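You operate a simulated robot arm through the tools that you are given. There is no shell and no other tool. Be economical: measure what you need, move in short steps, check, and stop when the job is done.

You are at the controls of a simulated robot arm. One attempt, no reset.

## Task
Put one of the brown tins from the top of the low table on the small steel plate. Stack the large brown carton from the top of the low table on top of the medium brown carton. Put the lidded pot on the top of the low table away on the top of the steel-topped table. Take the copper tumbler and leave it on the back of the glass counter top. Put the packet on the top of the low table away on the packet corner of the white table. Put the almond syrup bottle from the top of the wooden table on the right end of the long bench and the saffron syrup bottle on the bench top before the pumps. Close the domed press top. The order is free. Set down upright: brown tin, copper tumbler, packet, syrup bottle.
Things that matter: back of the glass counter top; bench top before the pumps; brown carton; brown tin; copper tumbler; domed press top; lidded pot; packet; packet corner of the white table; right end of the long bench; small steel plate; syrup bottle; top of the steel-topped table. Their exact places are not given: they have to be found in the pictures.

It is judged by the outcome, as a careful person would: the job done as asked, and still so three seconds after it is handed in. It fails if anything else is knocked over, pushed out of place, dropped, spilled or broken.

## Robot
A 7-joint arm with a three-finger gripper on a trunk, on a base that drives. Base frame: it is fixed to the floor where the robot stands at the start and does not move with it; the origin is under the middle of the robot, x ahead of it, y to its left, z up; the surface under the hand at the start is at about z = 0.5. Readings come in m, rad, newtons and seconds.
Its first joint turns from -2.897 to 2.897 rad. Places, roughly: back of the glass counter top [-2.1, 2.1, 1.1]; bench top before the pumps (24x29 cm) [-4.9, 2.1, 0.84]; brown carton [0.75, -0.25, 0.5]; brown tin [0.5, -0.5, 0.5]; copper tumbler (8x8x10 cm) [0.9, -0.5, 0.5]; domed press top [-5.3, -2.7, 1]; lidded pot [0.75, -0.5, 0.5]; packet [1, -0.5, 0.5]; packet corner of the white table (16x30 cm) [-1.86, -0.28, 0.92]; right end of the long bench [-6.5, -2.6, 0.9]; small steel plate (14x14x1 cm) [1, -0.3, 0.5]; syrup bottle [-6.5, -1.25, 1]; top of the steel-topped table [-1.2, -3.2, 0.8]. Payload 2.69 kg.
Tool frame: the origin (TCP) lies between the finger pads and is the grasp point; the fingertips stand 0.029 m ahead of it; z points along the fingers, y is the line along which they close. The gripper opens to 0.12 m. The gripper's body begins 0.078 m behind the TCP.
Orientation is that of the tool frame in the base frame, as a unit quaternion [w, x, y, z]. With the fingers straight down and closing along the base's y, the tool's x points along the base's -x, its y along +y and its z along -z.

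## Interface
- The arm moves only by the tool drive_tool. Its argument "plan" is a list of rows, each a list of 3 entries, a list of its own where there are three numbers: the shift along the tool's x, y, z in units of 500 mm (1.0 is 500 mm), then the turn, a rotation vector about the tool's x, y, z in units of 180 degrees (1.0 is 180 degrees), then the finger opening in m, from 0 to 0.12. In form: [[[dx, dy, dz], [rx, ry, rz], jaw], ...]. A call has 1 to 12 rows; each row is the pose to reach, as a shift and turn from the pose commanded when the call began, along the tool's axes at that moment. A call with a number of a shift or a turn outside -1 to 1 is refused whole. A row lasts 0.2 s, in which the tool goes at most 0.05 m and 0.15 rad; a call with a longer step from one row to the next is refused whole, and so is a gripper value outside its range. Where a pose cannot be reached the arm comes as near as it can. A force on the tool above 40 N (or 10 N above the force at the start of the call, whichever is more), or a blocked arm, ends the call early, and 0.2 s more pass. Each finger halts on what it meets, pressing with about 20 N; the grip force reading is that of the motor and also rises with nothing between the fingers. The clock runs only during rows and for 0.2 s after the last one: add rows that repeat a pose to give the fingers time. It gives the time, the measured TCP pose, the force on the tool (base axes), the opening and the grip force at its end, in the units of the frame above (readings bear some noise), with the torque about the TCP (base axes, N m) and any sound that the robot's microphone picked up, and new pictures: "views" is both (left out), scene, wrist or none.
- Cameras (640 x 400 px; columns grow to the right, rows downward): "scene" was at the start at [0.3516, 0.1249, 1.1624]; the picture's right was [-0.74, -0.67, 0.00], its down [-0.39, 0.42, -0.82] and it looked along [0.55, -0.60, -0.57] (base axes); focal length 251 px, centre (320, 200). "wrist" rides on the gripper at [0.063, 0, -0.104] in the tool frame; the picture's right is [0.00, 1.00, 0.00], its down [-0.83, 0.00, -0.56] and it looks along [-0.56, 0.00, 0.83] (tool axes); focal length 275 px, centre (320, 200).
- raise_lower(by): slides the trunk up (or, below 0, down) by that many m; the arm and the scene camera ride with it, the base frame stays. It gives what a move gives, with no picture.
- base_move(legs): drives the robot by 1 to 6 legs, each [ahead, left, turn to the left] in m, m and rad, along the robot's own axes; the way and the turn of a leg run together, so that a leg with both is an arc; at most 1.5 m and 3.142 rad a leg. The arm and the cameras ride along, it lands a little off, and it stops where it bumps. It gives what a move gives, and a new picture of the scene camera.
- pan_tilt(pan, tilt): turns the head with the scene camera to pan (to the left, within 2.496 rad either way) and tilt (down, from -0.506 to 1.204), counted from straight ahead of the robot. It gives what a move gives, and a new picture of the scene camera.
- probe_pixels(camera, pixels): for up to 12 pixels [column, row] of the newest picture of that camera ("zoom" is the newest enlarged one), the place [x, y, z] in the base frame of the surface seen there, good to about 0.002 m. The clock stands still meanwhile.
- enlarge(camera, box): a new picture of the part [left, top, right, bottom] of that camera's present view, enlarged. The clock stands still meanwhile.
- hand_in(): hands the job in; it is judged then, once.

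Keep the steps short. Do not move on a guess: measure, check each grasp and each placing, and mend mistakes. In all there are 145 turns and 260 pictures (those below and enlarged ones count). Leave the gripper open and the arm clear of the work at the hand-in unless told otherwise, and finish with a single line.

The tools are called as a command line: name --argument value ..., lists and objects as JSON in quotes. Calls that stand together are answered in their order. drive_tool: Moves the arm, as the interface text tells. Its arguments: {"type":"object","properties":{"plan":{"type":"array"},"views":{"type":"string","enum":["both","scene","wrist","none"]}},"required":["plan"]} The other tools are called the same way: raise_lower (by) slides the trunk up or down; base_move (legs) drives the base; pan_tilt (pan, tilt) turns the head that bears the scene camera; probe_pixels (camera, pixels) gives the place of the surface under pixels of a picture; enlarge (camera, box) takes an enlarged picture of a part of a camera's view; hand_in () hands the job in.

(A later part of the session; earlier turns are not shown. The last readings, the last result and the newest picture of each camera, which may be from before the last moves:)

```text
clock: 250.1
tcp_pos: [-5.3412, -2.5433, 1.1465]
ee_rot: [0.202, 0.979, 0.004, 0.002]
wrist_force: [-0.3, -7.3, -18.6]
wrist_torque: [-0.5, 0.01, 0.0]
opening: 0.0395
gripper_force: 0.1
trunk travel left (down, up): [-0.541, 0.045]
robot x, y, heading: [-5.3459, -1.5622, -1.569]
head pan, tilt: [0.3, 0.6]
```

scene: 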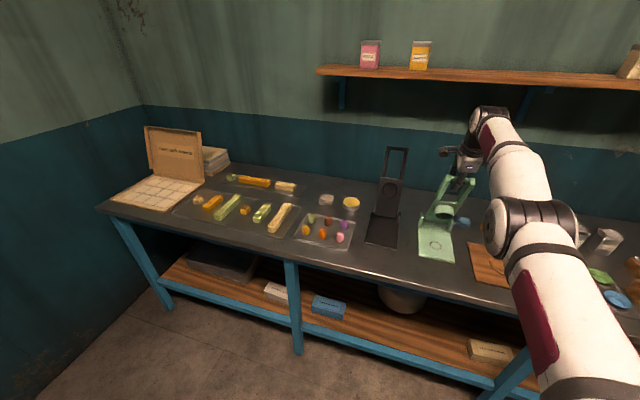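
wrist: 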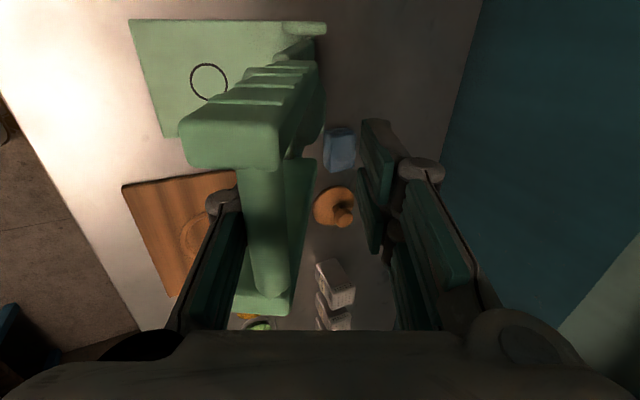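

The bar now sits in the pocket between pads and palm, hooked. That is useful: I close the jaws beneath it so it can't escape, then lower with the trunk and back with the base in small steps.

drive_tool --plan '[[[0, 0, 0], [0, 0, 0], 0.01], [[0, 0, 0], [0, 0, 0], 0.004]]' --views "none"

raise_lower --by -0.02

base_move --legs '[[-0.035, 0, 0]]'

drive_tool --plan '[[[0, 0, 0], [0, 0, 0], 0.004]]' --views "wrist"

```text
clock: 250.7
tcp_pos: [-5.3417, -2.5426, 1.1444]
ee_rot: [0.199, 0.98, 0.003, 0.003]
wrist_force: [0.6, -10.7, -28.6]
wrist_torque: [-0.25, 0.07, 0.0]
opening: 0.0095
gripper_force: 3.7
trunk travel left (down, up): [-0.541, 0.045]
robot x, y, heading: [-5.3472, -1.5616, -1.572]
head pan, tilt: [0.3, 0.6]
```

```text
clock: 251.3
tcp_pos: [-5.3427, -2.5605, 1.1301]
ee_rot: [0.203, 0.979, 0.004, 0.002]
wrist_force: [-0.7, 1.3, 0.1]
wrist_torque: [-0.03, -0.03, 0.01]
opening: 0.0045
gripper_force: 0.0
trunk travel left (down, up): [-0.521, 0.065]
robot x, y, heading: [-5.3456, -1.5621, -1.572]
head pan, tilt: [0.3, 0.6]
```

```text
clock: 252.2
tcp_pos: [-5.3429, -2.5246, 1.1275]
ee_rot: [0.202, 0.979, 0.003, 0.003]
wrist_force: [0.4, 0.0, -0.5]
wrist_torque: [-0.04, 0.0, -0.01]
opening: 0.0048
gripper_force: 0.3
trunk travel left (down, up): [-0.521, 0.065]
robot x, y, heading: [-5.3464, -1.5286, -1.571]
head pan, tilt: [0.3, 0.6]
```

scene: 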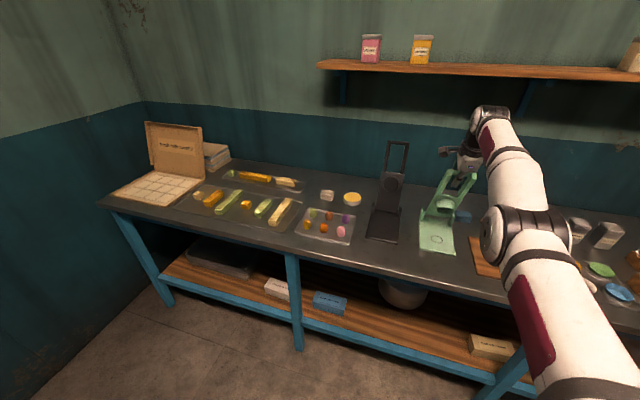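

```text
clock: 252.6
tcp_pos: [-5.3405, -2.526, 1.1271]
ee_rot: [0.202, 0.979, 0.004, 0.003]
wrist_force: [0.2, 0.2, -0.5]
wrist_torque: [-0.02, -0.03, -0.01]
opening: 0.0049
gripper_force: 0.3
trunk travel left (down, up): [-0.521, 0.065]
robot x, y, heading: [-5.3443, -1.5247, -1.572]
head pan, tilt: [0.3, 0.6]
```

wrist: 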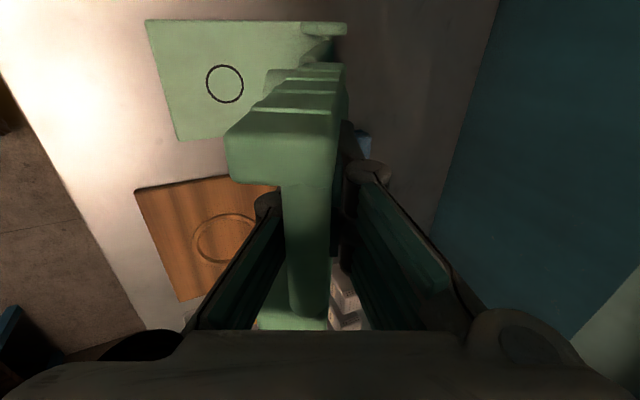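

Works with no force. Continue.

raise_lower --by -0.015

base_move --legs '[[-0.04, 0, 0]]'

raise_lower --by -0.03

base_move --legs '[[-0.04, 0, 0]]'

drive_tool --plan '[[[0, 0, 0], [0, 0, 0], 0.004]]' --views "wrist"

```text
clock: 253.2
tcp_pos: [-5.342, -2.5397, 1.1129]
ee_rot: [0.201, 0.98, 0.004, 0.003]
wrist_force: [-0.1, 1.8, -1.5]
wrist_torque: [-0.02, -0.02, 0.0]
opening: 0.0045
gripper_force: 0.3
trunk travel left (down, up): [-0.506, 0.08]
robot x, y, heading: [-5.347, -1.5227, -1.57]
head pan, tilt: [0.3, 0.6]
```

```text
clock: 254.1
tcp_pos: [-5.3416, -2.5004, 1.1137]
ee_rot: [0.2, 0.98, 0.004, 0.003]
wrist_force: [-0.6, 0.7, -1.3]
wrist_torque: [-0.04, -0.02, -0.02]
opening: 0.0047
gripper_force: 0.9
trunk travel left (down, up): [-0.506, 0.08]
robot x, y, heading: [-5.3479, -1.4878, -1.566]
head pan, tilt: [0.3, 0.6]
```

scene: 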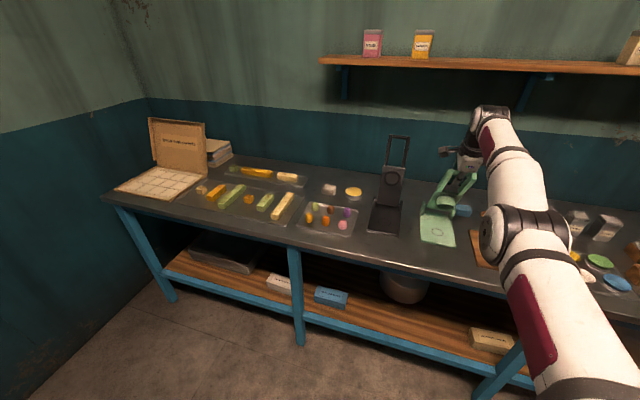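

```text
clock: 254.9
tcp_pos: [-5.3411, -2.5267, 1.0885]
ee_rot: [0.202, 0.979, 0.004, 0.001]
wrist_force: [-0.4, 16.4, 24.8]
wrist_torque: [-0.02, 0.57, -0.33]
opening: 0.0044
gripper_force: 0.1
trunk travel left (down, up): [-0.476, 0.11]
robot x, y, heading: [-5.3466, -1.4875, -1.572]
head pan, tilt: [0.3, 0.6]
```

```text
clock: 255.7
tcp_pos: [-5.3414, -2.4868, 1.0826]
ee_rot: [0.199, 0.98, 0.004, 0.003]
wrist_force: [0.1, 0.1, -2.9]
wrist_torque: [-0.14, -0.03, -0.03]
opening: 0.0044
gripper_force: 0.6
trunk travel left (down, up): [-0.476, 0.11]
robot x, y, heading: [-5.3418, -1.4496, -1.572]
head pan, tilt: [0.3, 0.6]
```

scene: 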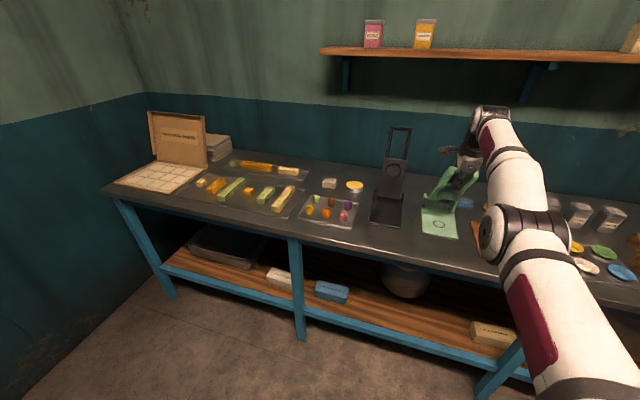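

```text
clock: 256.1
tcp_pos: [-5.3411, -2.4867, 1.0838]
ee_rot: [0.198, 0.98, 0.004, 0.002]
wrist_force: [1.0, 1.1, -1.0]
wrist_torque: [-0.08, 0.01, -0.04]
opening: 0.0047
gripper_force: 0.7
trunk travel left (down, up): [-0.476, 0.11]
robot x, y, heading: [-5.347, -1.4431, -1.574]
head pan, tilt: [0.3, 0.6]
```

wrist: 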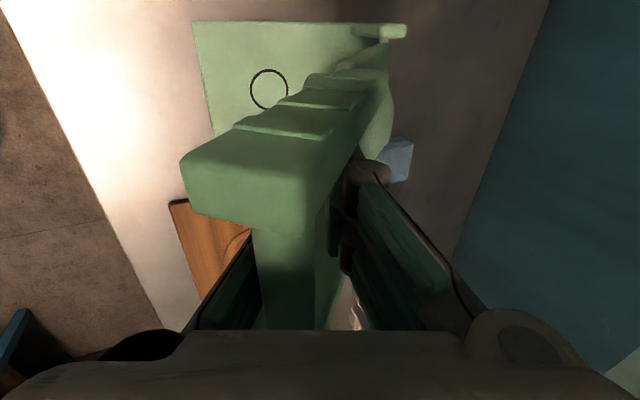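

The lid follows (≈35°). Continue: base back, trunk down alternately.

base_move --legs '[[-0.035, 0, 0]]'

raise_lower --by -0.025

base_move --legs '[[-0.045, 0, 0]]'

raise_lower --by -0.03

base_move --legs '[[-0.04, 0, 0]]'

drive_tool --plan '[[[0, 0, 0], [0, 0, 0], 0.004]]' --views "wrist"

```text
clock: 257.0
tcp_pos: [-5.3415, -2.4527, 1.0833]
ee_rot: [0.198, 0.98, 0.004, 0.002]
wrist_force: [-0.1, 1.4, -1.8]
wrist_torque: [-0.08, 0.02, -0.02]
opening: 0.0047
gripper_force: 0.7
trunk travel left (down, up): [-0.476, 0.11]
robot x, y, heading: [-5.3459, -1.4057, -1.567]
head pan, tilt: [0.3, 0.6]
```

scene: 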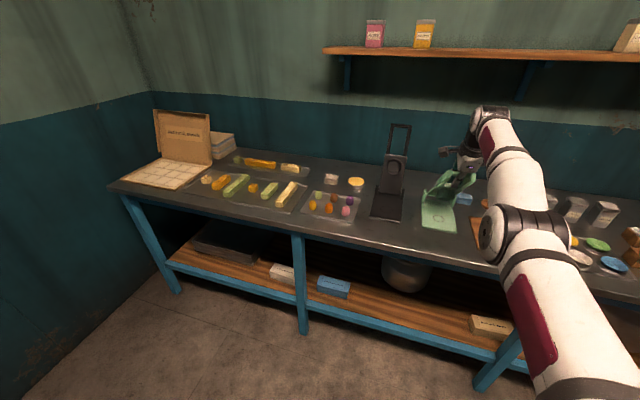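

```text
clock: 257.7
tcp_pos: [-5.3411, -2.4718, 1.0585]
ee_rot: [0.196, 0.981, 0.003, 0.002]
wrist_force: [-0.2, 1.3, -2.0]
wrist_torque: [-0.15, -0.01, 0.0]
opening: 0.0043
gripper_force: 0.6
trunk travel left (down, up): [-0.451, 0.135]
robot x, y, heading: [-5.3475, -1.4101, -1.569]
head pan, tilt: [0.3, 0.6]
```

```text
clock: 258.6
tcp_pos: [-5.3416, -2.4279, 1.0571]
ee_rot: [0.197, 0.98, 0.003, 0.002]
wrist_force: [-0.2, -0.2, -1.8]
wrist_torque: [-0.05, -0.01, 0.0]
opening: 0.0055
gripper_force: 1.2
trunk travel left (down, up): [-0.451, 0.135]
robot x, y, heading: [-5.346, -1.3661, -1.57]
head pan, tilt: [0.3, 0.6]
```

scene: 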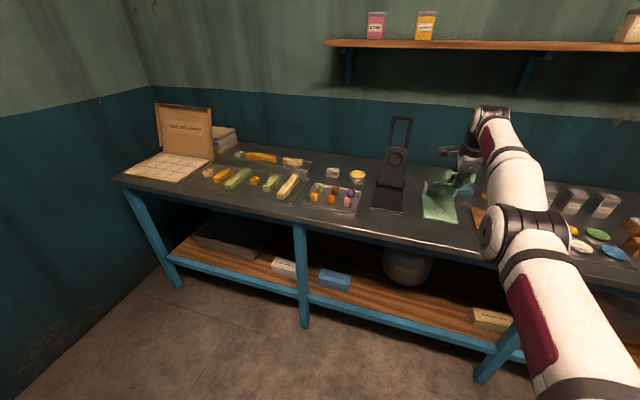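

```text
clock: 259.4
tcp_pos: [-5.3409, -2.4476, 1.0263]
ee_rot: [0.193, 0.981, 0.004, 0.003]
wrist_force: [0.5, 1.6, -1.7]
wrist_torque: [-0.11, -0.03, -0.04]
opening: 0.0045
gripper_force: 0.1
trunk travel left (down, up): [-0.421, 0.165]
robot x, y, heading: [-5.3457, -1.3633, -1.569]
head pan, tilt: [0.3, 0.6]
```

```text
clock: 260.2
tcp_pos: [-5.3417, -2.4088, 1.0274]
ee_rot: [0.194, 0.981, 0.004, 0.002]
wrist_force: [-0.4, 0.8, -1.5]
wrist_torque: [-0.04, 0.01, -0.03]
opening: 0.0049
gripper_force: 0.8
trunk travel left (down, up): [-0.421, 0.165]
robot x, y, heading: [-5.3505, -1.3266, -1.568]
head pan, tilt: [0.3, 0.6]
```

scene: 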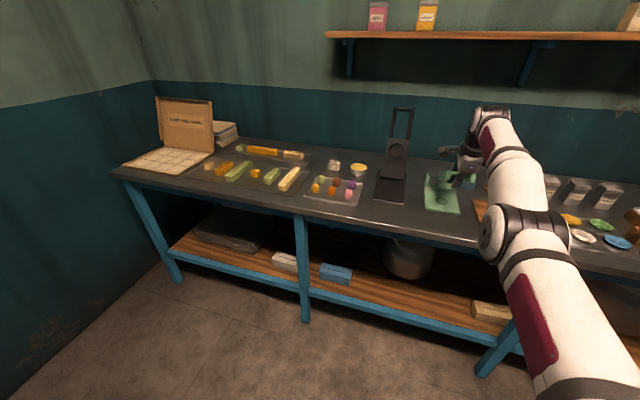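

```text
clock: 260.6
tcp_pos: [-5.3419, -2.4078, 1.0276]
ee_rot: [0.194, 0.981, 0.004, 0.002]
wrist_force: [0.4, 1.6, -1.7]
wrist_torque: [-0.08, -0.01, 0.02]
opening: 0.0053
gripper_force: 0.7
trunk travel left (down, up): [-0.421, 0.165]
robot x, y, heading: [-5.3457, -1.3274, -1.57]
head pan, tilt: [0.3, 0.6]
```

wrist: 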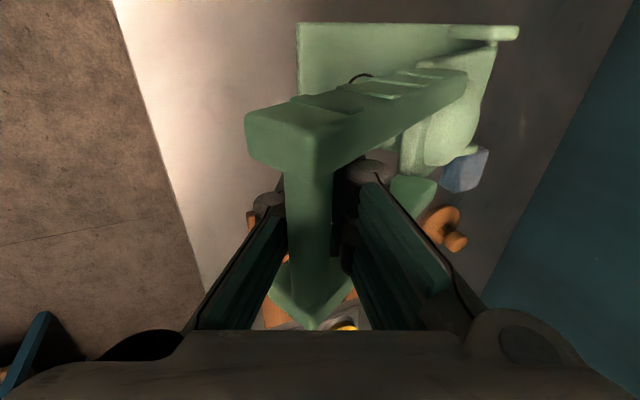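

Lid at about 55°, still in hand. Continue lowering.

raise_lower --by -0.025

base_move --legs '[[-0.038, 0, 0]]'

raise_lower --by -0.028

base_move --legs '[[-0.03, 0, 0]]'

raise_lower --by -0.03

drive_tool --plan '[[[0, 0, 0], [0, 0, 0], 0.004]]' --views "wrist"

```text
clock: 261.4
tcp_pos: [-5.3411, -2.4239, 1.003]
ee_rot: [0.193, 0.981, 0.003, 0.003]
wrist_force: [-0.6, 1.6, -1.4]
wrist_torque: [-0.14, -0.06, 0.0]
opening: 0.0049
gripper_force: 0.1
trunk travel left (down, up): [-0.396, 0.19]
robot x, y, heading: [-5.344, -1.3258, -1.569]
head pan, tilt: [0.3, 0.6]
```

```text
clock: 262.2
tcp_pos: [-5.342, -2.386, 1.0009]
ee_rot: [0.193, 0.981, 0.004, 0.003]
wrist_force: [-0.1, -8.6, -6.3]
wrist_torque: [0.15, 0.16, -0.22]
opening: 0.0087
gripper_force: 3.0
trunk travel left (down, up): [-0.396, 0.19]
robot x, y, heading: [-5.3452, -1.2881, -1.57]
head pan, tilt: [0.3, 0.6]
```

scene: 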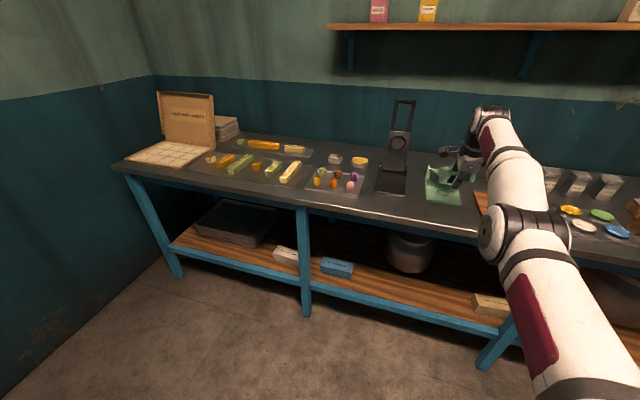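

```text
clock: 262.9
tcp_pos: [-5.3418, -2.4015, 0.9744]
ee_rot: [0.192, 0.981, 0.004, 0.002]
wrist_force: [-0.1, 3.0, -0.8]
wrist_torque: [-0.17, 0.03, -0.08]
opening: 0.0069
gripper_force: 1.2
trunk travel left (down, up): [-0.368, 0.218]
robot x, y, heading: [-5.3446, -1.2882, -1.57]
head pan, tilt: [0.3, 0.6]
```

```text
clock: 263.8
tcp_pos: [-5.3421, -2.3724, 0.9736]
ee_rot: [0.191, 0.982, 0.004, 0.003]
wrist_force: [1.3, -17.7, -8.6]
wrist_torque: [0.38, 0.2, -0.37]
opening: 0.0144
gripper_force: 8.1
trunk travel left (down, up): [-0.368, 0.218]
robot x, y, heading: [-5.3413, -1.2538, -1.57]
head pan, tilt: [0.3, 0.6]
```

scene: 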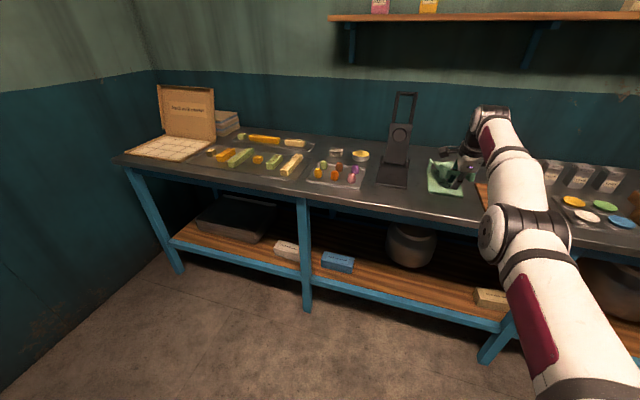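

```text
clock: 264.5
tcp_pos: [-5.3417, -2.3859, 0.9446]
ee_rot: [0.191, 0.982, 0.005, 0.003]
wrist_force: [-0.1, 5.4, -0.5]
wrist_torque: [-0.21, 0.02, -0.09]
opening: 0.0084
gripper_force: 1.5
trunk travel left (down, up): [-0.338, 0.248]
robot x, y, heading: [-5.3444, -1.2597, -1.567]
head pan, tilt: [0.3, 0.6]
```

```text
clock: 264.9
tcp_pos: [-5.3415, -2.3845, 0.9438]
ee_rot: [0.19, 0.982, 0.004, 0.002]
wrist_force: [-0.2, 6.8, -1.3]
wrist_torque: [-0.27, -0.01, -0.06]
opening: 0.0079
gripper_force: 1.9
trunk travel left (down, up): [-0.338, 0.248]
robot x, y, heading: [-5.3485, -1.2536, -1.566]
head pan, tilt: [0.3, 0.6]
```

wrist: 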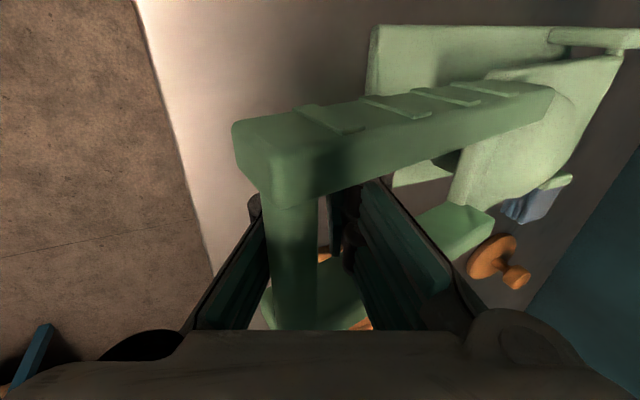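

Nearly down (~73°). Two more small steps down, watching the fingertips' height over the bench.

raise_lower --by -0.02

base_move --legs '[[-0.012, 0, 0]]'

raise_lower --by -0.018

drive_tool --plan '[[[0, 0, 0], [0, 0, 0], 0.004]]' --views "both"

probe_pixels --camera "wrist" --pixels '[[290, 220], [260, 140], [400, 110], [480, 85], [520, 70], [560, 45]]'

```text
clock: 265.6
tcp_pos: [-5.3414, -2.3941, 0.9242]
ee_rot: [0.19, 0.982, 0.004, 0.003]
wrist_force: [1.0, 6.1, -1.8]
wrist_torque: [-0.37, 0.02, -0.11]
opening: 0.0071
gripper_force: 1.3
trunk travel left (down, up): [-0.318, 0.268]
robot x, y, heading: [-5.343, -1.2598, -1.573]
head pan, tilt: [0.3, 0.6]
```

```text
clock: 266.4
tcp_pos: [-5.3398, -2.3823, 0.9262]
ee_rot: [0.19, 0.982, 0.005, 0.002]
wrist_force: [1.1, 4.2, -1.3]
wrist_torque: [-0.2, -0.03, -0.09]
opening: 0.006
gripper_force: 1.8
trunk travel left (down, up): [-0.318, 0.268]
robot x, y, heading: [-5.3444, -1.2438, -1.567]
head pan, tilt: [0.3, 0.6]
```

scene: 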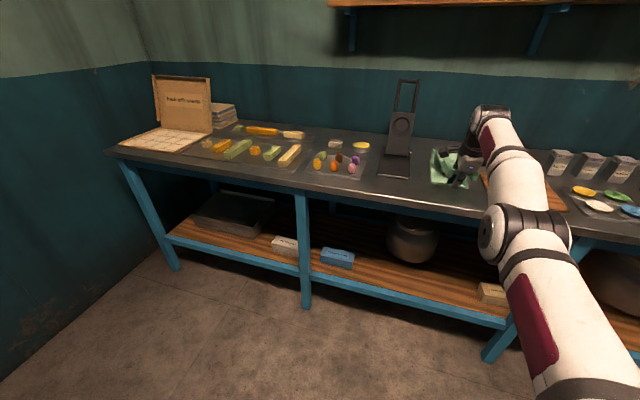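

```text
clock: 267.0
tcp_pos: [-5.3412, -2.3887, 0.9059]
ee_rot: [0.187, 0.982, 0.003, 0.003]
wrist_force: [-0.1, 4.7, -2.2]
wrist_torque: [-0.31, 0.01, -0.06]
opening: 0.0057
gripper_force: 0.9
trunk travel left (down, up): [-0.3, 0.286]
robot x, y, heading: [-5.3437, -1.2445, -1.568]
head pan, tilt: [0.3, 0.6]
```

```text
clock: 267.4
tcp_pos: [-5.341, -2.3885, 0.9069]
ee_rot: [0.187, 0.982, 0.005, 0.002]
wrist_force: [0.2, 5.1, -1.5]
wrist_torque: [-0.31, 0.03, -0.07]
opening: 0.0052
gripper_force: 1.3
trunk travel left (down, up): [-0.3, 0.286]
robot x, y, heading: [-5.3497, -1.2483, -1.573]
head pan, tilt: [0.3, 0.6]
```

scene: 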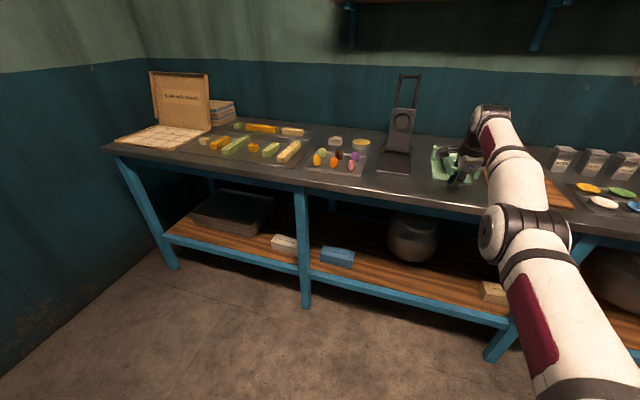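
wrist: 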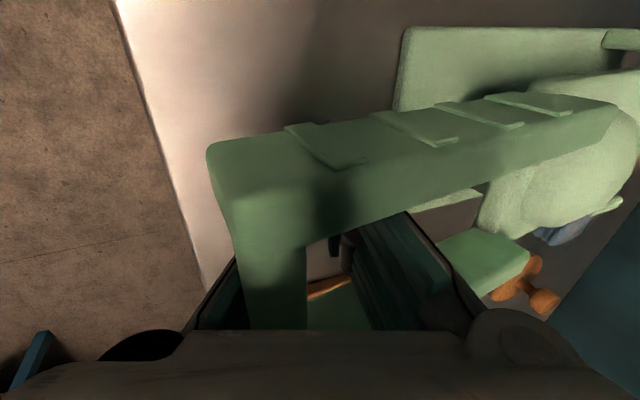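

```text
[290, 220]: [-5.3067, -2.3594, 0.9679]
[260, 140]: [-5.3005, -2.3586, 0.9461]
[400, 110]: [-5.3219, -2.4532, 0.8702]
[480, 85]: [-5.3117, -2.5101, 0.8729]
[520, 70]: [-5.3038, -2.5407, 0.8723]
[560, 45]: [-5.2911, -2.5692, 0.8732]
```

The handle bar is at z≈0.955, only ~13° to go. Open the jaws wide to let it settle, then raise the trunk out of it.

drive_tool --plan '[[[0, 0, 0], [0, 0, 0], 0.03], [[0, 0, 0], [0, 0, 0], 0.06], [[0, 0, 0], [0, 0, 0], 0.09], [[0, 0, 0], [0, 0, 0], 0.09]]' --views "wrist"

probe_pixels --camera "wrist" --pixels '[[260, 140], [330, 130], [400, 120], [290, 250], [560, 110], [500, 110], [600, 80]]'

```text
clock: 268.4
tcp_pos: [-5.3418, -2.3886, 0.9074]
ee_rot: [0.187, 0.982, 0.004, 0.003]
wrist_force: [0.2, 0.0, 0.0]
wrist_torque: [0.0, -0.01, -0.03]
opening: 0.09
gripper_force: 0.1
trunk travel left (down, up): [-0.3, 0.286]
robot x, y, heading: [-5.345, -1.2437, -1.57]
head pan, tilt: [0.3, 0.6]
```

wrist: 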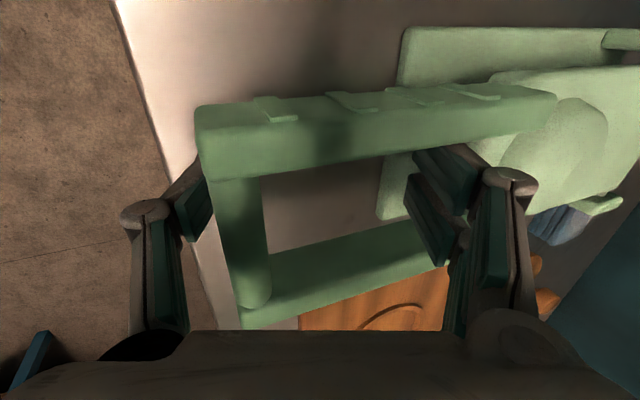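

```text
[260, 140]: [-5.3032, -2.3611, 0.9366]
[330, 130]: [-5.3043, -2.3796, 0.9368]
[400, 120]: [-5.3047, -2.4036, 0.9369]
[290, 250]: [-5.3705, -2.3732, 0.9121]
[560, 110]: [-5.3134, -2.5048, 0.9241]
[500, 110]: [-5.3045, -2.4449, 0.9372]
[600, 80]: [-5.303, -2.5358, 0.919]
```

The handle lies level at z 0.937: the press top is closed. I raise the tool straight up out of the handle.

drive_tool --plan '[[[0, 0.015, -0.037], [0, 0, 0], 0.09], [[0, 0.03, -0.075], [0, 0, 0], 0.09], [[0, 0.0587, -0.149], [0, 0, 0], 0.09], [[0, 0.088, -0.223], [0, 0, 0], 0.09]]' --views "wrist"

```text
clock: 269.4
tcp_pos: [-5.3401, -2.3659, 1.0108]
ee_rot: [0.187, 0.982, 0.004, 0.002]
wrist_force: [-0.4, 0.9, 0.1]
wrist_torque: [0.0, 0.01, 0.01]
opening: 0.0897
gripper_force: 0.1
out of reach, approached as far as the arm can: row 2, 3, 4
trunk travel left (down, up): [-0.3, 0.286]
robot x, y, heading: [-5.3448, -1.2448, -1.574]
head pan, tilt: [0.3, 0.6]
```

wrist: 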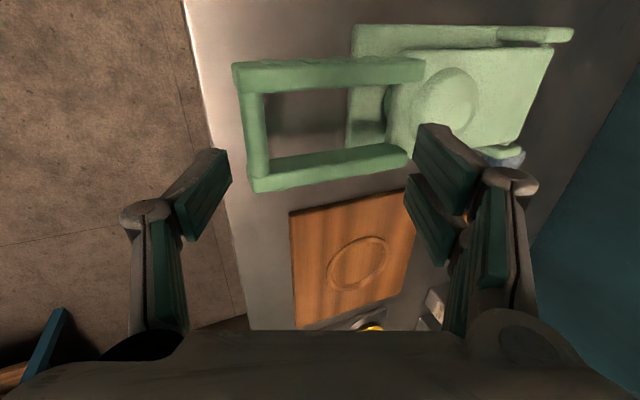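

Press closed. Now SAFFRON: I retract the hand, raise the trunk back, square the hand (tilt 45° forward), turn to the bottle table and look – all in one batch.

drive_tool --plan '[[[0, -0.08, -0.031], [0.018, 0, 0], 0.1], [[0, -0.16, -0.063], [0.036, 0, 0], 0.12], [[0, -0.24, -0.094], [0.054, 0, 0], 0.12], [[0, -0.32, -0.126], [0.072, 0, 0], 0.12], [[0, -0.4, -0.157], [0.09, 0, 0], 0.12], [[0, -0.48, -0.189], [0.108, 0, 0], 0.12], [[0, -0.558, -0.22], [0.12, 0, 0], 0.12]]' --views "none"

raise_lower --by 0.24

drive_tool --plan '[[[0, 0, 0.02], [0, 0, -0.045], 0.12], [[0, 0, 0.04], [0, 0, -0.09], 0.12], [[0, 0, 0.06], [0, 0, -0.135], 0.12], [[0, 0, 0.08], [0, 0, -0.18], 0.12], [[0, 0, 0.1], [0, 0, -0.225], 0.12], [[0, 0, 0.12], [0, 0, -0.27], 0.12], [[0, 0, 0.14], [0, 0, -0.315], 0.12], [[0, 0, 0.16], [0, 0, -0.36], 0.12], [[0, 0, 0.18], [0, 0, -0.405], 0.12], [[0, 0, 0.2], [0, 0, -0.45], 0.12], [[0, 0, 0.2], [0, 0, -0.495], 0.12]]' --views "none"

drive_tool --plan '[[[0, 0, 0], [0, -0.045, 0], 0.12], [[0, 0, 0], [0, -0.09, 0], 0.12], [[0, 0, 0], [0, -0.135, 0], 0.12], [[0, 0, 0], [0, -0.18, 0], 0.12], [[0, 0, 0], [0, -0.225, 0], 0.12], [[0, 0, 0], [0, -0.25, 0], 0.12]]' --views "none"

base_move --legs '[[0, 0, -1.57], [0.2, -0.09, 0]]'

drive_tool --plan '[[[0, 0, 0], [0, 0, 0], 0.12]]' --views "wrist"

```text
clock: 271.0
tcp_pos: [-5.3437, -2.0655, 1.0085]
ee_rot: [-0.001, 1.0, 0.004, 0.001]
wrist_force: [-0.2, -0.4, -1.0]
wrist_torque: [0.07, -0.02, 0.03]
opening: 0.1202
gripper_force: 0.0
trunk travel left (down, up): [-0.3, 0.286]
robot x, y, heading: [-5.3415, -1.2447, -1.574]
head pan, tilt: [0.3, 0.6]
```

```text
clock: 273.5
tcp_pos: [-5.3435, -2.0665, 1.2496]
ee_rot: [-0.001, 1.0, 0.005, 0.002]
wrist_force: [0.0, 0.1, -0.6]
wrist_torque: [0.0, 0.0, 0.02]
opening: 0.1201
gripper_force: 0.0
trunk travel left (down, up): [-0.54, 0.046]
robot x, y, heading: [-5.34, -1.2426, -1.569]
head pan, tilt: [0.3, 0.6]
```

```text
clock: 275.9
tcp_pos: [-5.3431, -2.0682, 1.1495]
ee_rot: [0.002, 0.709, 0.705, 0.001]
wrist_force: [0.2, -1.0, -0.4]
wrist_torque: [-0.01, -0.01, 0.0]
opening: 0.1201
gripper_force: 0.1
trunk travel left (down, up): [-0.54, 0.046]
robot x, y, heading: [-5.3486, -1.2477, -1.574]
head pan, tilt: [0.3, 0.6]
```

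```text
clock: 277.3
tcp_pos: [-5.3427, -2.0663, 1.151]
ee_rot: [0.27, 0.656, 0.65, -0.272]
wrist_force: [-0.4, -0.7, 0.9]
wrist_torque: [-0.03, 0.0, 0.02]
opening: 0.1199
gripper_force: 0.1
trunk travel left (down, up): [-0.54, 0.046]
robot x, y, heading: [-5.3453, -1.2455, -1.57]
head pan, tilt: [0.3, 0.6]
```

```text
clock: 282.9
tcp_pos: [-6.3662, -1.1431, 1.1494]
ee_rot: [-0.004, 0.924, -0.012, -0.383]
wrist_force: [0.0, 0.7, 0.1]
wrist_torque: [-0.02, -0.01, -0.01]
opening: 0.1198
gripper_force: 0.2
trunk travel left (down, up): [-0.54, 0.046]
robot x, y, heading: [-5.5451, -1.1554, 3.13]
head pan, tilt: [0.3, 0.6]
```

scene: 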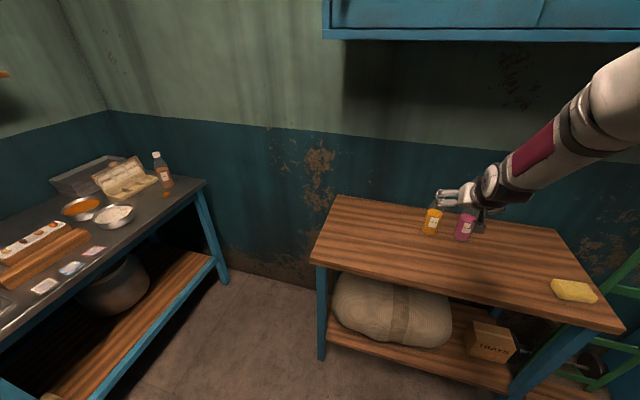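

```text
clock: 283.2
tcp_pos: [-6.3664, -1.1435, 1.1499]
ee_rot: [-0.003, 0.924, -0.01, -0.382]
wrist_force: [0.8, -0.2, 0.2]
wrist_torque: [0.03, 0.01, 0.01]
opening: 0.12
gripper_force: 0.0
trunk travel left (down, up): [-0.54, 0.046]
robot x, y, heading: [-5.5472, -1.1519, 3.124]
head pan, tilt: [0.3, 0.6]
```

wrist: 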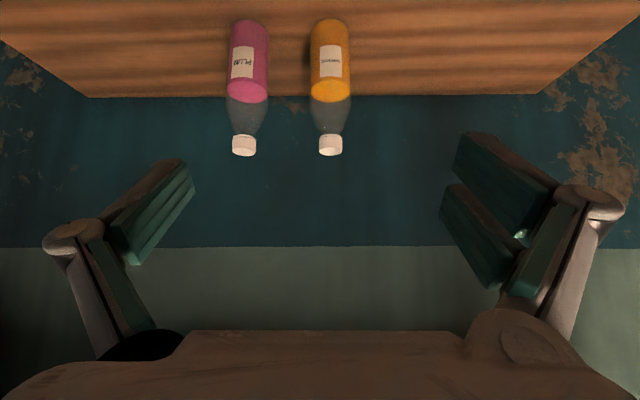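

SAFFRON (orange) is straight ahead. Base ahead 0.14 m.

base_move --legs '[[0.14, 0.011, 0]]'

```text
clock: 284.6
tcp_pos: [-6.5081, -1.1511, 1.1492]
ee_rot: [-0.003, 0.924, -0.011, -0.383]
wrist_force: [0.4, -0.2, -0.3]
wrist_torque: [0.02, -0.02, -0.05]
opening: 0.12
gripper_force: 0.1
trunk travel left (down, up): [-0.54, 0.046]
robot x, y, heading: [-5.6896, -1.1627, 3.124]
head pan, tilt: [0.3, 0.6]
```

scene: 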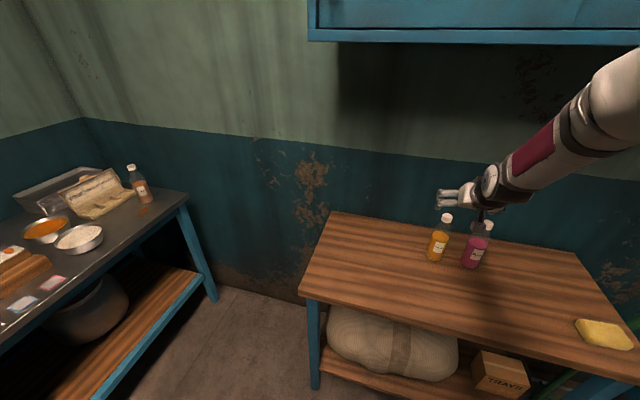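

Pre-position, slide in, close, lift.

drive_tool --plan '[[[0.05, 0.006, 0.04], [0, 0, 0], 0.1], [[0.11, 0.013, 0.09], [0, 0, 0], 0.095], [[0.18, 0.013, 0.154], [0, 0, 0], 0.095], [[0.18, 0.013, 0.234], [0, 0, 0], 0.095], [[0.18, 0.013, 0.314], [0, 0, 0], 0.095], [[0.18, 0.013, 0.394], [0, 0, 0], 0.095], [[0.18, 0.013, 0.454], [0, 0, 0], 0.095], [[0.18, 0.013, 0.454], [0, 0, 0], 0.06], [[0.18, 0.013, 0.454], [0, 0, 0], 0.035], [[0.18, 0.013, 0.454], [0, 0, 0], 0.035], [[0.18, 0.013, 0.454], [0, 0, 0], 0.035]]' --views "wrist"

drive_tool --plan '[[[-0.04, 0, -0.04], [0, 0, 0], 0.035], [[-0.1, 0, -0.1], [0, 0, 0], 0.035], [[-0.16, 0, -0.16], [0, 0, 0], 0.035], [[-0.22, 0, -0.22], [0, 0, 0], 0.035], [[-0.24, 0, -0.24], [0, 0, 0], 0.035]]' --views "wrist"

```text
clock: 287.0
tcp_pos: [-6.605, -1.1552, 0.9248]
ee_rot: [-0.003, 0.924, -0.011, -0.383]
wrist_force: [0.1, 2.7, 2.1]
wrist_torque: [0.0, 0.06, -0.06]
opening: 0.059
gripper_force: 20.0
trunk travel left (down, up): [-0.54, 0.046]
robot x, y, heading: [-5.686, -1.1627, 3.127]
head pan, tilt: [0.3, 0.6]
```

wrist: 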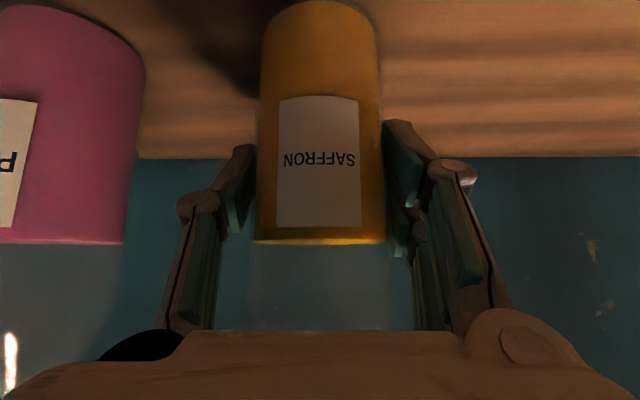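

```text
clock: 288.2
tcp_pos: [-6.6041, -1.1551, 1.0964]
ee_rot: [-0.003, 0.924, -0.011, -0.382]
wrist_force: [-0.1, 0.7, -3.4]
wrist_torque: [-0.02, -0.02, 0.0]
opening: 0.0589
gripper_force: 19.7
trunk travel left (down, up): [-0.54, 0.046]
robot x, y, heading: [-5.6826, -1.1602, 3.122]
head pan, tilt: [0.3, 0.6]
```

wrist: 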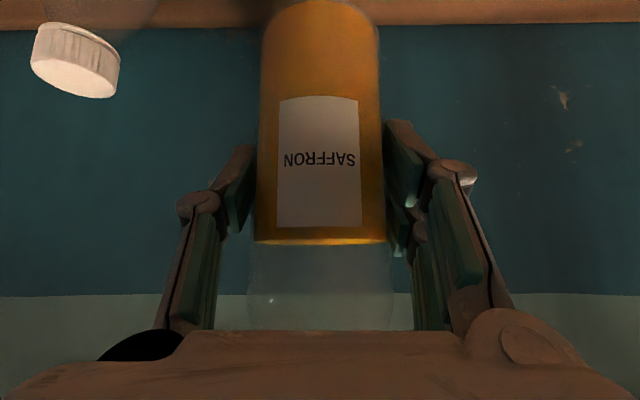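

SAFFRON held. The bench with the pumps is at (-4.9, 2.1), behind the blue wall, so I drive back out the doorway, turn to +y and look left.

base_move --legs '[[-0.64, 0, 0.019], [0, -1.4, 0], [0, -0.28, 0], [-1.0, 0, 0], [-1.3, 0, 0], [0, 0, -1.57]]'

pan_tilt --pan 0.8 --tilt 0.35

```text
clock: 314.8
tcp_pos: [-2.7246, 1.4337, 1.0953]
ee_rot: [0.273, -0.644, 0.662, 0.268]
wrist_force: [0.2, -0.5, -3.4]
wrist_torque: [-0.03, -0.02, 0.02]
opening: 0.0587
gripper_force: 19.9
trunk travel left (down, up): [-0.54, 0.046]
robot x, y, heading: [-2.7368, 0.5177, 1.551]
head pan, tilt: [0.3, 0.6]
```

scene: 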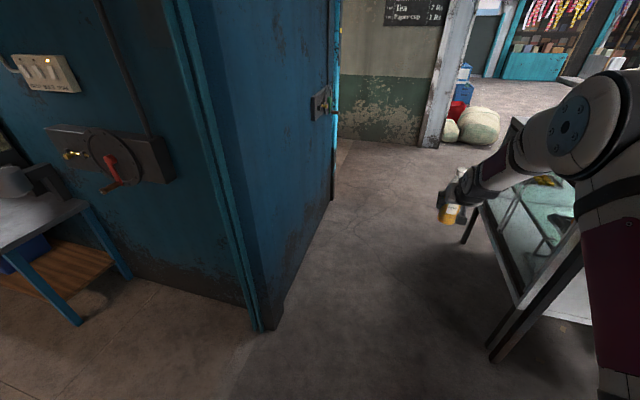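

```text
clock: 315.7
tcp_pos: [-2.7254, 1.4362, 1.0952]
ee_rot: [0.273, -0.644, 0.662, 0.268]
wrist_force: [0.0, 0.6, -3.8]
wrist_torque: [-0.04, 0.03, 0.02]
opening: 0.0589
gripper_force: 20.1
trunk travel left (down, up): [-0.54, 0.046]
robot x, y, heading: [-2.732, 0.514, 1.555]
head pan, tilt: [0.799, 0.351]
```

scene: 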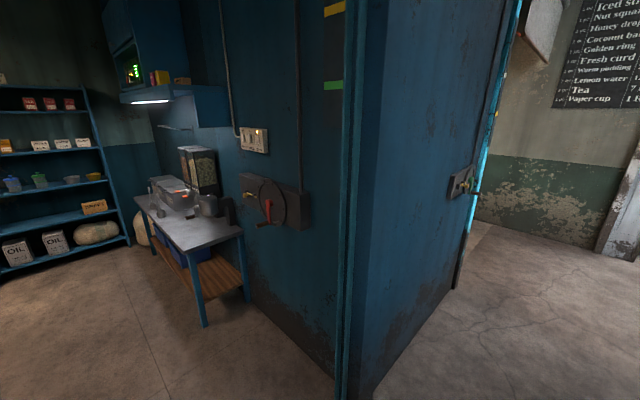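

There is a door/opening past the blue wall. I drive on 1.3 m and look left.

base_move --legs '[[1.3, 0.05, 0.015]]'

pan_tilt --pan 1.3 --tilt 0.4

probe_pixels --camera "scene" --pixels '[[100, 200], [200, 200], [300, 200], [400, 200], [500, 200], [200, 300], [300, 300], [400, 300], [500, 300], [350, 150], [300, 250], [450, 250]]'

```text
clock: 322.2
tcp_pos: [-2.7826, 2.7305, 1.0954]
ee_rot: [0.271, -0.651, 0.656, 0.27]
wrist_force: [0.9, -0.8, -3.4]
wrist_torque: [0.0, 0.02, -0.04]
opening: 0.0591
gripper_force: 20.0
trunk travel left (down, up): [-0.54, 0.046]
robot x, y, heading: [-2.7735, 1.816, 1.57]
head pan, tilt: [0.799, 0.351]
```

scene: 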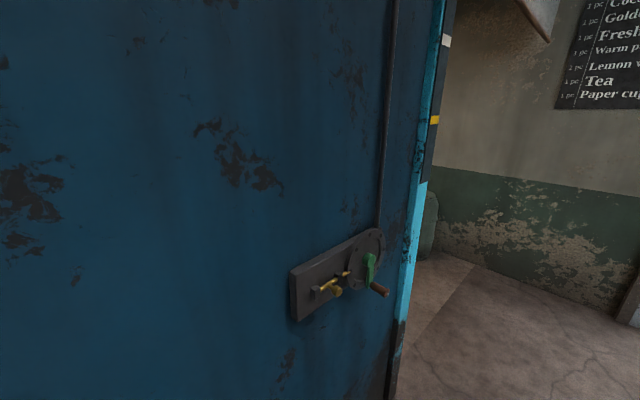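

```text
clock: 323.2
tcp_pos: [-2.7825, 2.7312, 1.0942]
ee_rot: [0.271, -0.651, 0.656, 0.27]
wrist_force: [0.4, 0.4, -3.0]
wrist_torque: [0.0, -0.03, 0.0]
opening: 0.0592
gripper_force: 19.9
trunk travel left (down, up): [-0.54, 0.046]
robot x, y, heading: [-2.7697, 1.8162, 1.574]
head pan, tilt: [1.3, 0.4]
```

scene: 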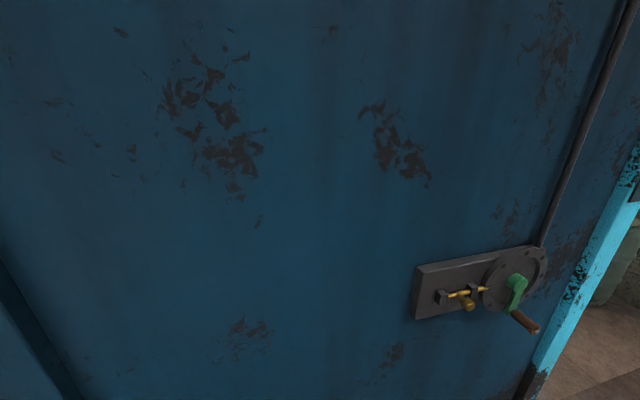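

```text
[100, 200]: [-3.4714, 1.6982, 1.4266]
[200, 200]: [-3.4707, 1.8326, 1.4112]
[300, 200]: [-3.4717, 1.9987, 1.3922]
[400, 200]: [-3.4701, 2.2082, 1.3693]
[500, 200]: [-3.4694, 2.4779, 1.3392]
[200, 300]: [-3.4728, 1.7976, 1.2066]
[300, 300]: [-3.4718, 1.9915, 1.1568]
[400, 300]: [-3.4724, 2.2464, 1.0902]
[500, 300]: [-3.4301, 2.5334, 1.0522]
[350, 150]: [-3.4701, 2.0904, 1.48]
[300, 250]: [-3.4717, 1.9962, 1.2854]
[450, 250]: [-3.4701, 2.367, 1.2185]
```

The wall runs to y≈2.75; the opening is after that. Ahead 0.9 m and look left again.

base_move --legs '[[0.9, -0.05, 0]]'

pan_tilt --pan 1.6 --tilt 0.4

probe_pixels --camera "scene" --pixels '[[100, 250], [200, 200], [300, 200], [400, 200], [500, 200], [200, 300], [300, 300], [400, 300], [500, 300], [350, 150], [300, 250], [450, 250]]'

```text
clock: 327.9
tcp_pos: [-2.7334, 3.6331, 1.0956]
ee_rot: [0.271, -0.651, 0.656, 0.271]
wrist_force: [0.2, 0.2, -4.3]
wrist_torque: [0.01, 0.01, 0.01]
opening: 0.0589
gripper_force: 20.7
trunk travel left (down, up): [-0.54, 0.046]
robot x, y, heading: [-2.7246, 2.7108, 1.568]
head pan, tilt: [1.3, 0.4]
```

scene: 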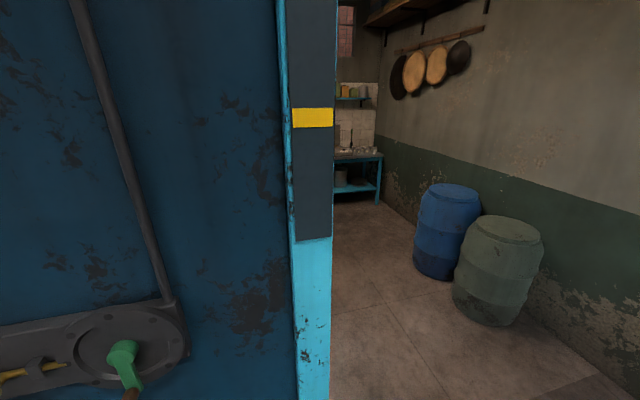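

```text
clock: 328.7
tcp_pos: [-2.7328, 3.6325, 1.0943]
ee_rot: [0.271, -0.65, 0.657, 0.271]
wrist_force: [0.1, 0.4, -4.2]
wrist_torque: [-0.04, 0.01, 0.04]
opening: 0.059
gripper_force: 19.6
trunk travel left (down, up): [-0.54, 0.046]
robot x, y, heading: [-2.729, 2.7121, 1.572]
head pan, tilt: [1.6, 0.4]
```

scene: 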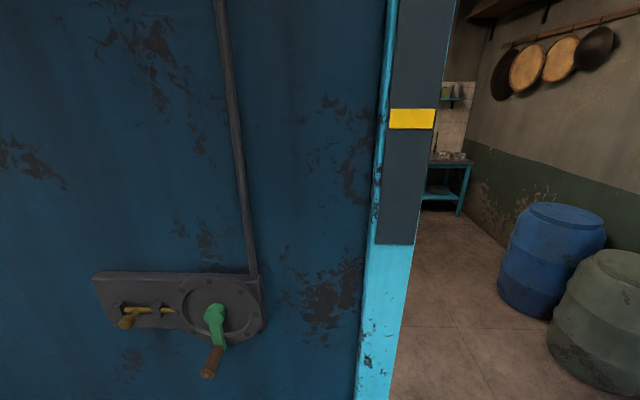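

```text
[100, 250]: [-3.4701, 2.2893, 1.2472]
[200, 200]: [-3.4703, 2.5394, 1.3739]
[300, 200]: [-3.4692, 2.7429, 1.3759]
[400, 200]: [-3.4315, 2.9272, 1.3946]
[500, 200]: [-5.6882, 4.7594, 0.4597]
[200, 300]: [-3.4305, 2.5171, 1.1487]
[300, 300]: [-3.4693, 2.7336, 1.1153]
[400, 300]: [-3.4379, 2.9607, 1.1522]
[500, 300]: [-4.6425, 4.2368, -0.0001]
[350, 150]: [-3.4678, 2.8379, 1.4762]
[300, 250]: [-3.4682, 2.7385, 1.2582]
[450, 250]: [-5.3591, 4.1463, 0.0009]
```

A back room lies beyond, opening from y≈3.0. I arc into it, facing -x at y≈3.55, and look left-front for the bench with pumps.

base_move --legs '[[0.3, 0, 0], [0.85, 0, 1.57]]'

pan_tilt --pan 0.7 --tilt 0.4

probe_pixels --camera "scene" --pixels '[[100, 200], [200, 200], [300, 200], [400, 200], [500, 200], [100, 300], [200, 300], [300, 300], [400, 300], [150, 250], [250, 250], [350, 250]]'

```text
clock: 334.9
tcp_pos: [-4.1876, 3.5391, 1.0953]
ee_rot: [0.001, 0.924, -0.001, -0.382]
wrist_force: [1.4, 0.3, -3.3]
wrist_torque: [0.02, -0.02, 0.02]
opening: 0.059
gripper_force: 20.0
trunk travel left (down, up): [-0.54, 0.046]
robot x, y, heading: [-3.2686, 3.5552, -3.132]
head pan, tilt: [1.6, 0.4]
cut short: leg 2
```

scene: 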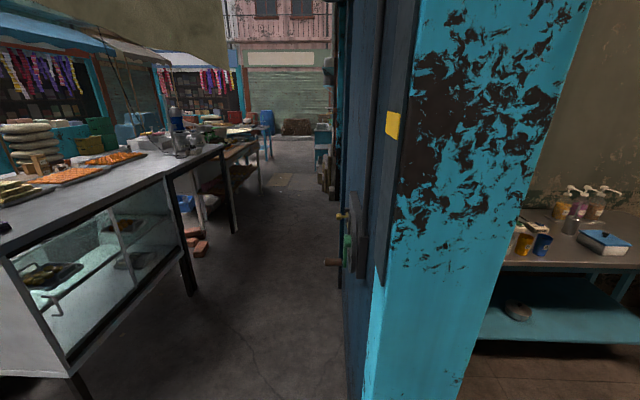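

```text
clock: 336.1
tcp_pos: [-4.1878, 3.5395, 1.0945]
ee_rot: [0.001, 0.924, -0.001, -0.382]
wrist_force: [0.5, 0.4, -4.2]
wrist_torque: [-0.01, -0.03, 0.01]
opening: 0.0591
gripper_force: 19.6
trunk travel left (down, up): [-0.54, 0.046]
robot x, y, heading: [-3.2683, 3.5519, -3.134]
head pan, tilt: [0.7, 0.4]
```

scene: 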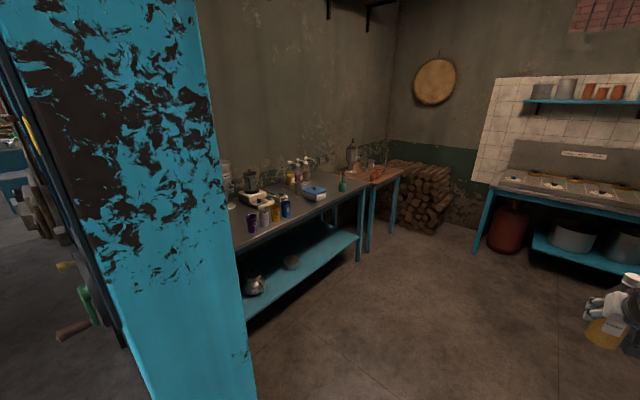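

```text
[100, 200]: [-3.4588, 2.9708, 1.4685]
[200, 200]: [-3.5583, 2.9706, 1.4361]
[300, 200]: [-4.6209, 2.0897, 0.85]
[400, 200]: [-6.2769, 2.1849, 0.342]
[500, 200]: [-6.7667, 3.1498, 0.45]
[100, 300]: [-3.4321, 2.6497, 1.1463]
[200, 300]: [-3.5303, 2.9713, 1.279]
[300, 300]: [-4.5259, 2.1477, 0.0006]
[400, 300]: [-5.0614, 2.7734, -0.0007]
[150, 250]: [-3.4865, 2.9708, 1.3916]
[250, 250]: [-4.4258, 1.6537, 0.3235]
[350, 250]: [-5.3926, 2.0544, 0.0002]
```

Found: a bench with white-pump bottles. I drive in front of it and turn to face it.

base_move --legs '[[1.2, 0.1, 0], [0.43, 0.1, 0], [0, 0, 1.56]]'

pan_tilt --pan 0.0 --tilt 0.6

enlarge --camera "scene" --box '[160, 100, 480, 300]'

```text
clock: 348.3
tcp_pos: [-4.8966, 2.4215, 1.0957]
ee_rot: [0.27, 0.657, 0.65, -0.271]
wrist_force: [0.0, 0.2, -3.5]
wrist_torque: [0.03, -0.03, -0.02]
opening: 0.0592
gripper_force: 20.0
trunk travel left (down, up): [-0.54, 0.046]
robot x, y, heading: [-4.9054, 3.3343, -1.57]
head pan, tilt: [0.7, 0.4]
```

scene: 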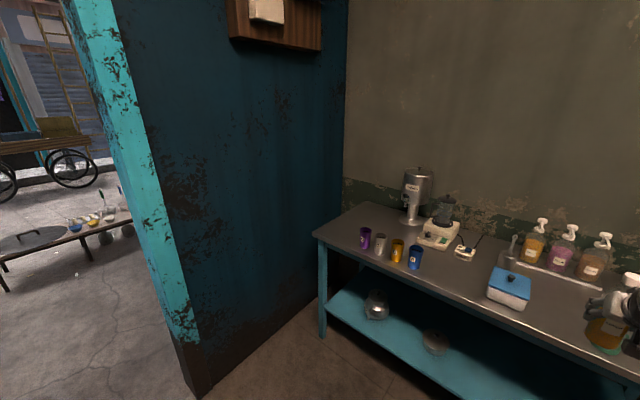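

```text
clock: 349.4
tcp_pos: [-4.8966, 2.4212, 1.0952]
ee_rot: [0.269, 0.657, 0.65, -0.271]
wrist_force: [0.4, 0.0, -3.5]
wrist_torque: [0.03, 0.02, 0.01]
opening: 0.0593
gripper_force: 20.4
trunk travel left (down, up): [-0.54, 0.046]
robot x, y, heading: [-4.9022, 3.3393, -1.568]
head pan, tilt: [0.0, 0.6]
```

scene: 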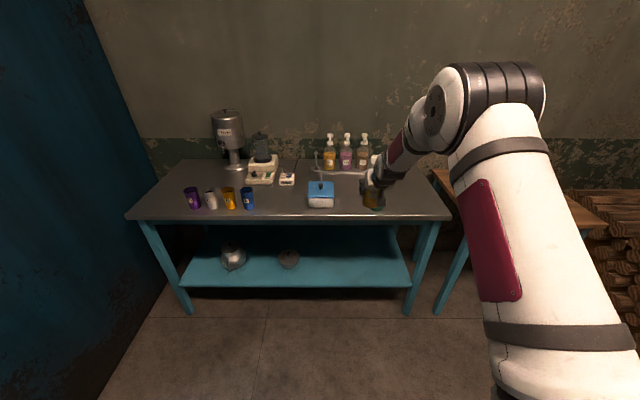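

```text
2.00 times, centred on (320, 200) of scene
```

zoom: 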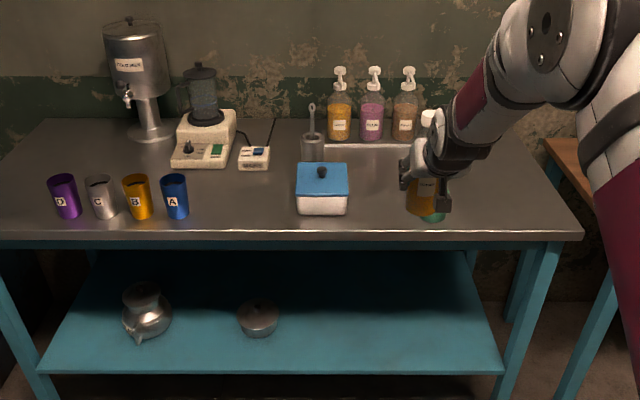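

probe_pixels --camera "zoom" --pixels '[[340, 115], [372, 115], [405, 115], [375, 146], [375, 165], [380, 185], [380, 205], [348, 195], [430, 216], [440, 185], [500, 200], [380, 228]]'

enlarge --camera "wrist" --box '[0, 0, 640, 400]'

```text
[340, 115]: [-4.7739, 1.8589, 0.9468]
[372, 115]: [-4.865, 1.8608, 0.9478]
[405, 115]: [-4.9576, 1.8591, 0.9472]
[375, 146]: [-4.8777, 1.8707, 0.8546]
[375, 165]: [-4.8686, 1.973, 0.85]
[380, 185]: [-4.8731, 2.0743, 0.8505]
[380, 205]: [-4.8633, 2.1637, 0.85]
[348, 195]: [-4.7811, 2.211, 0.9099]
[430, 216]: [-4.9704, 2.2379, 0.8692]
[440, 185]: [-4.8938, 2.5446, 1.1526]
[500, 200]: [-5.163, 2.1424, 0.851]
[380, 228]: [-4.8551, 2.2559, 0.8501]
```

```text
1.00 times, centred on (320, 200) of wrist (not enlarged: the box is as wide or as high as the picture)
```

zoom: 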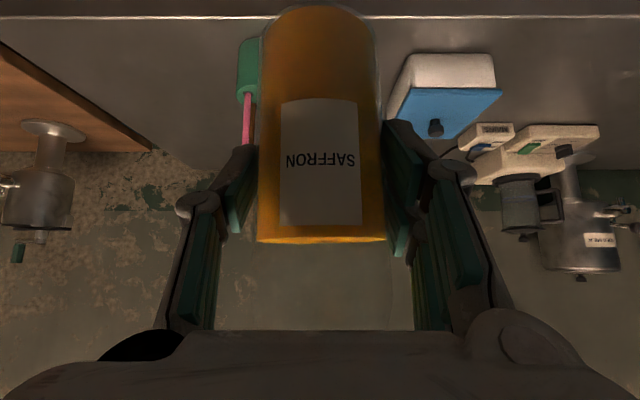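

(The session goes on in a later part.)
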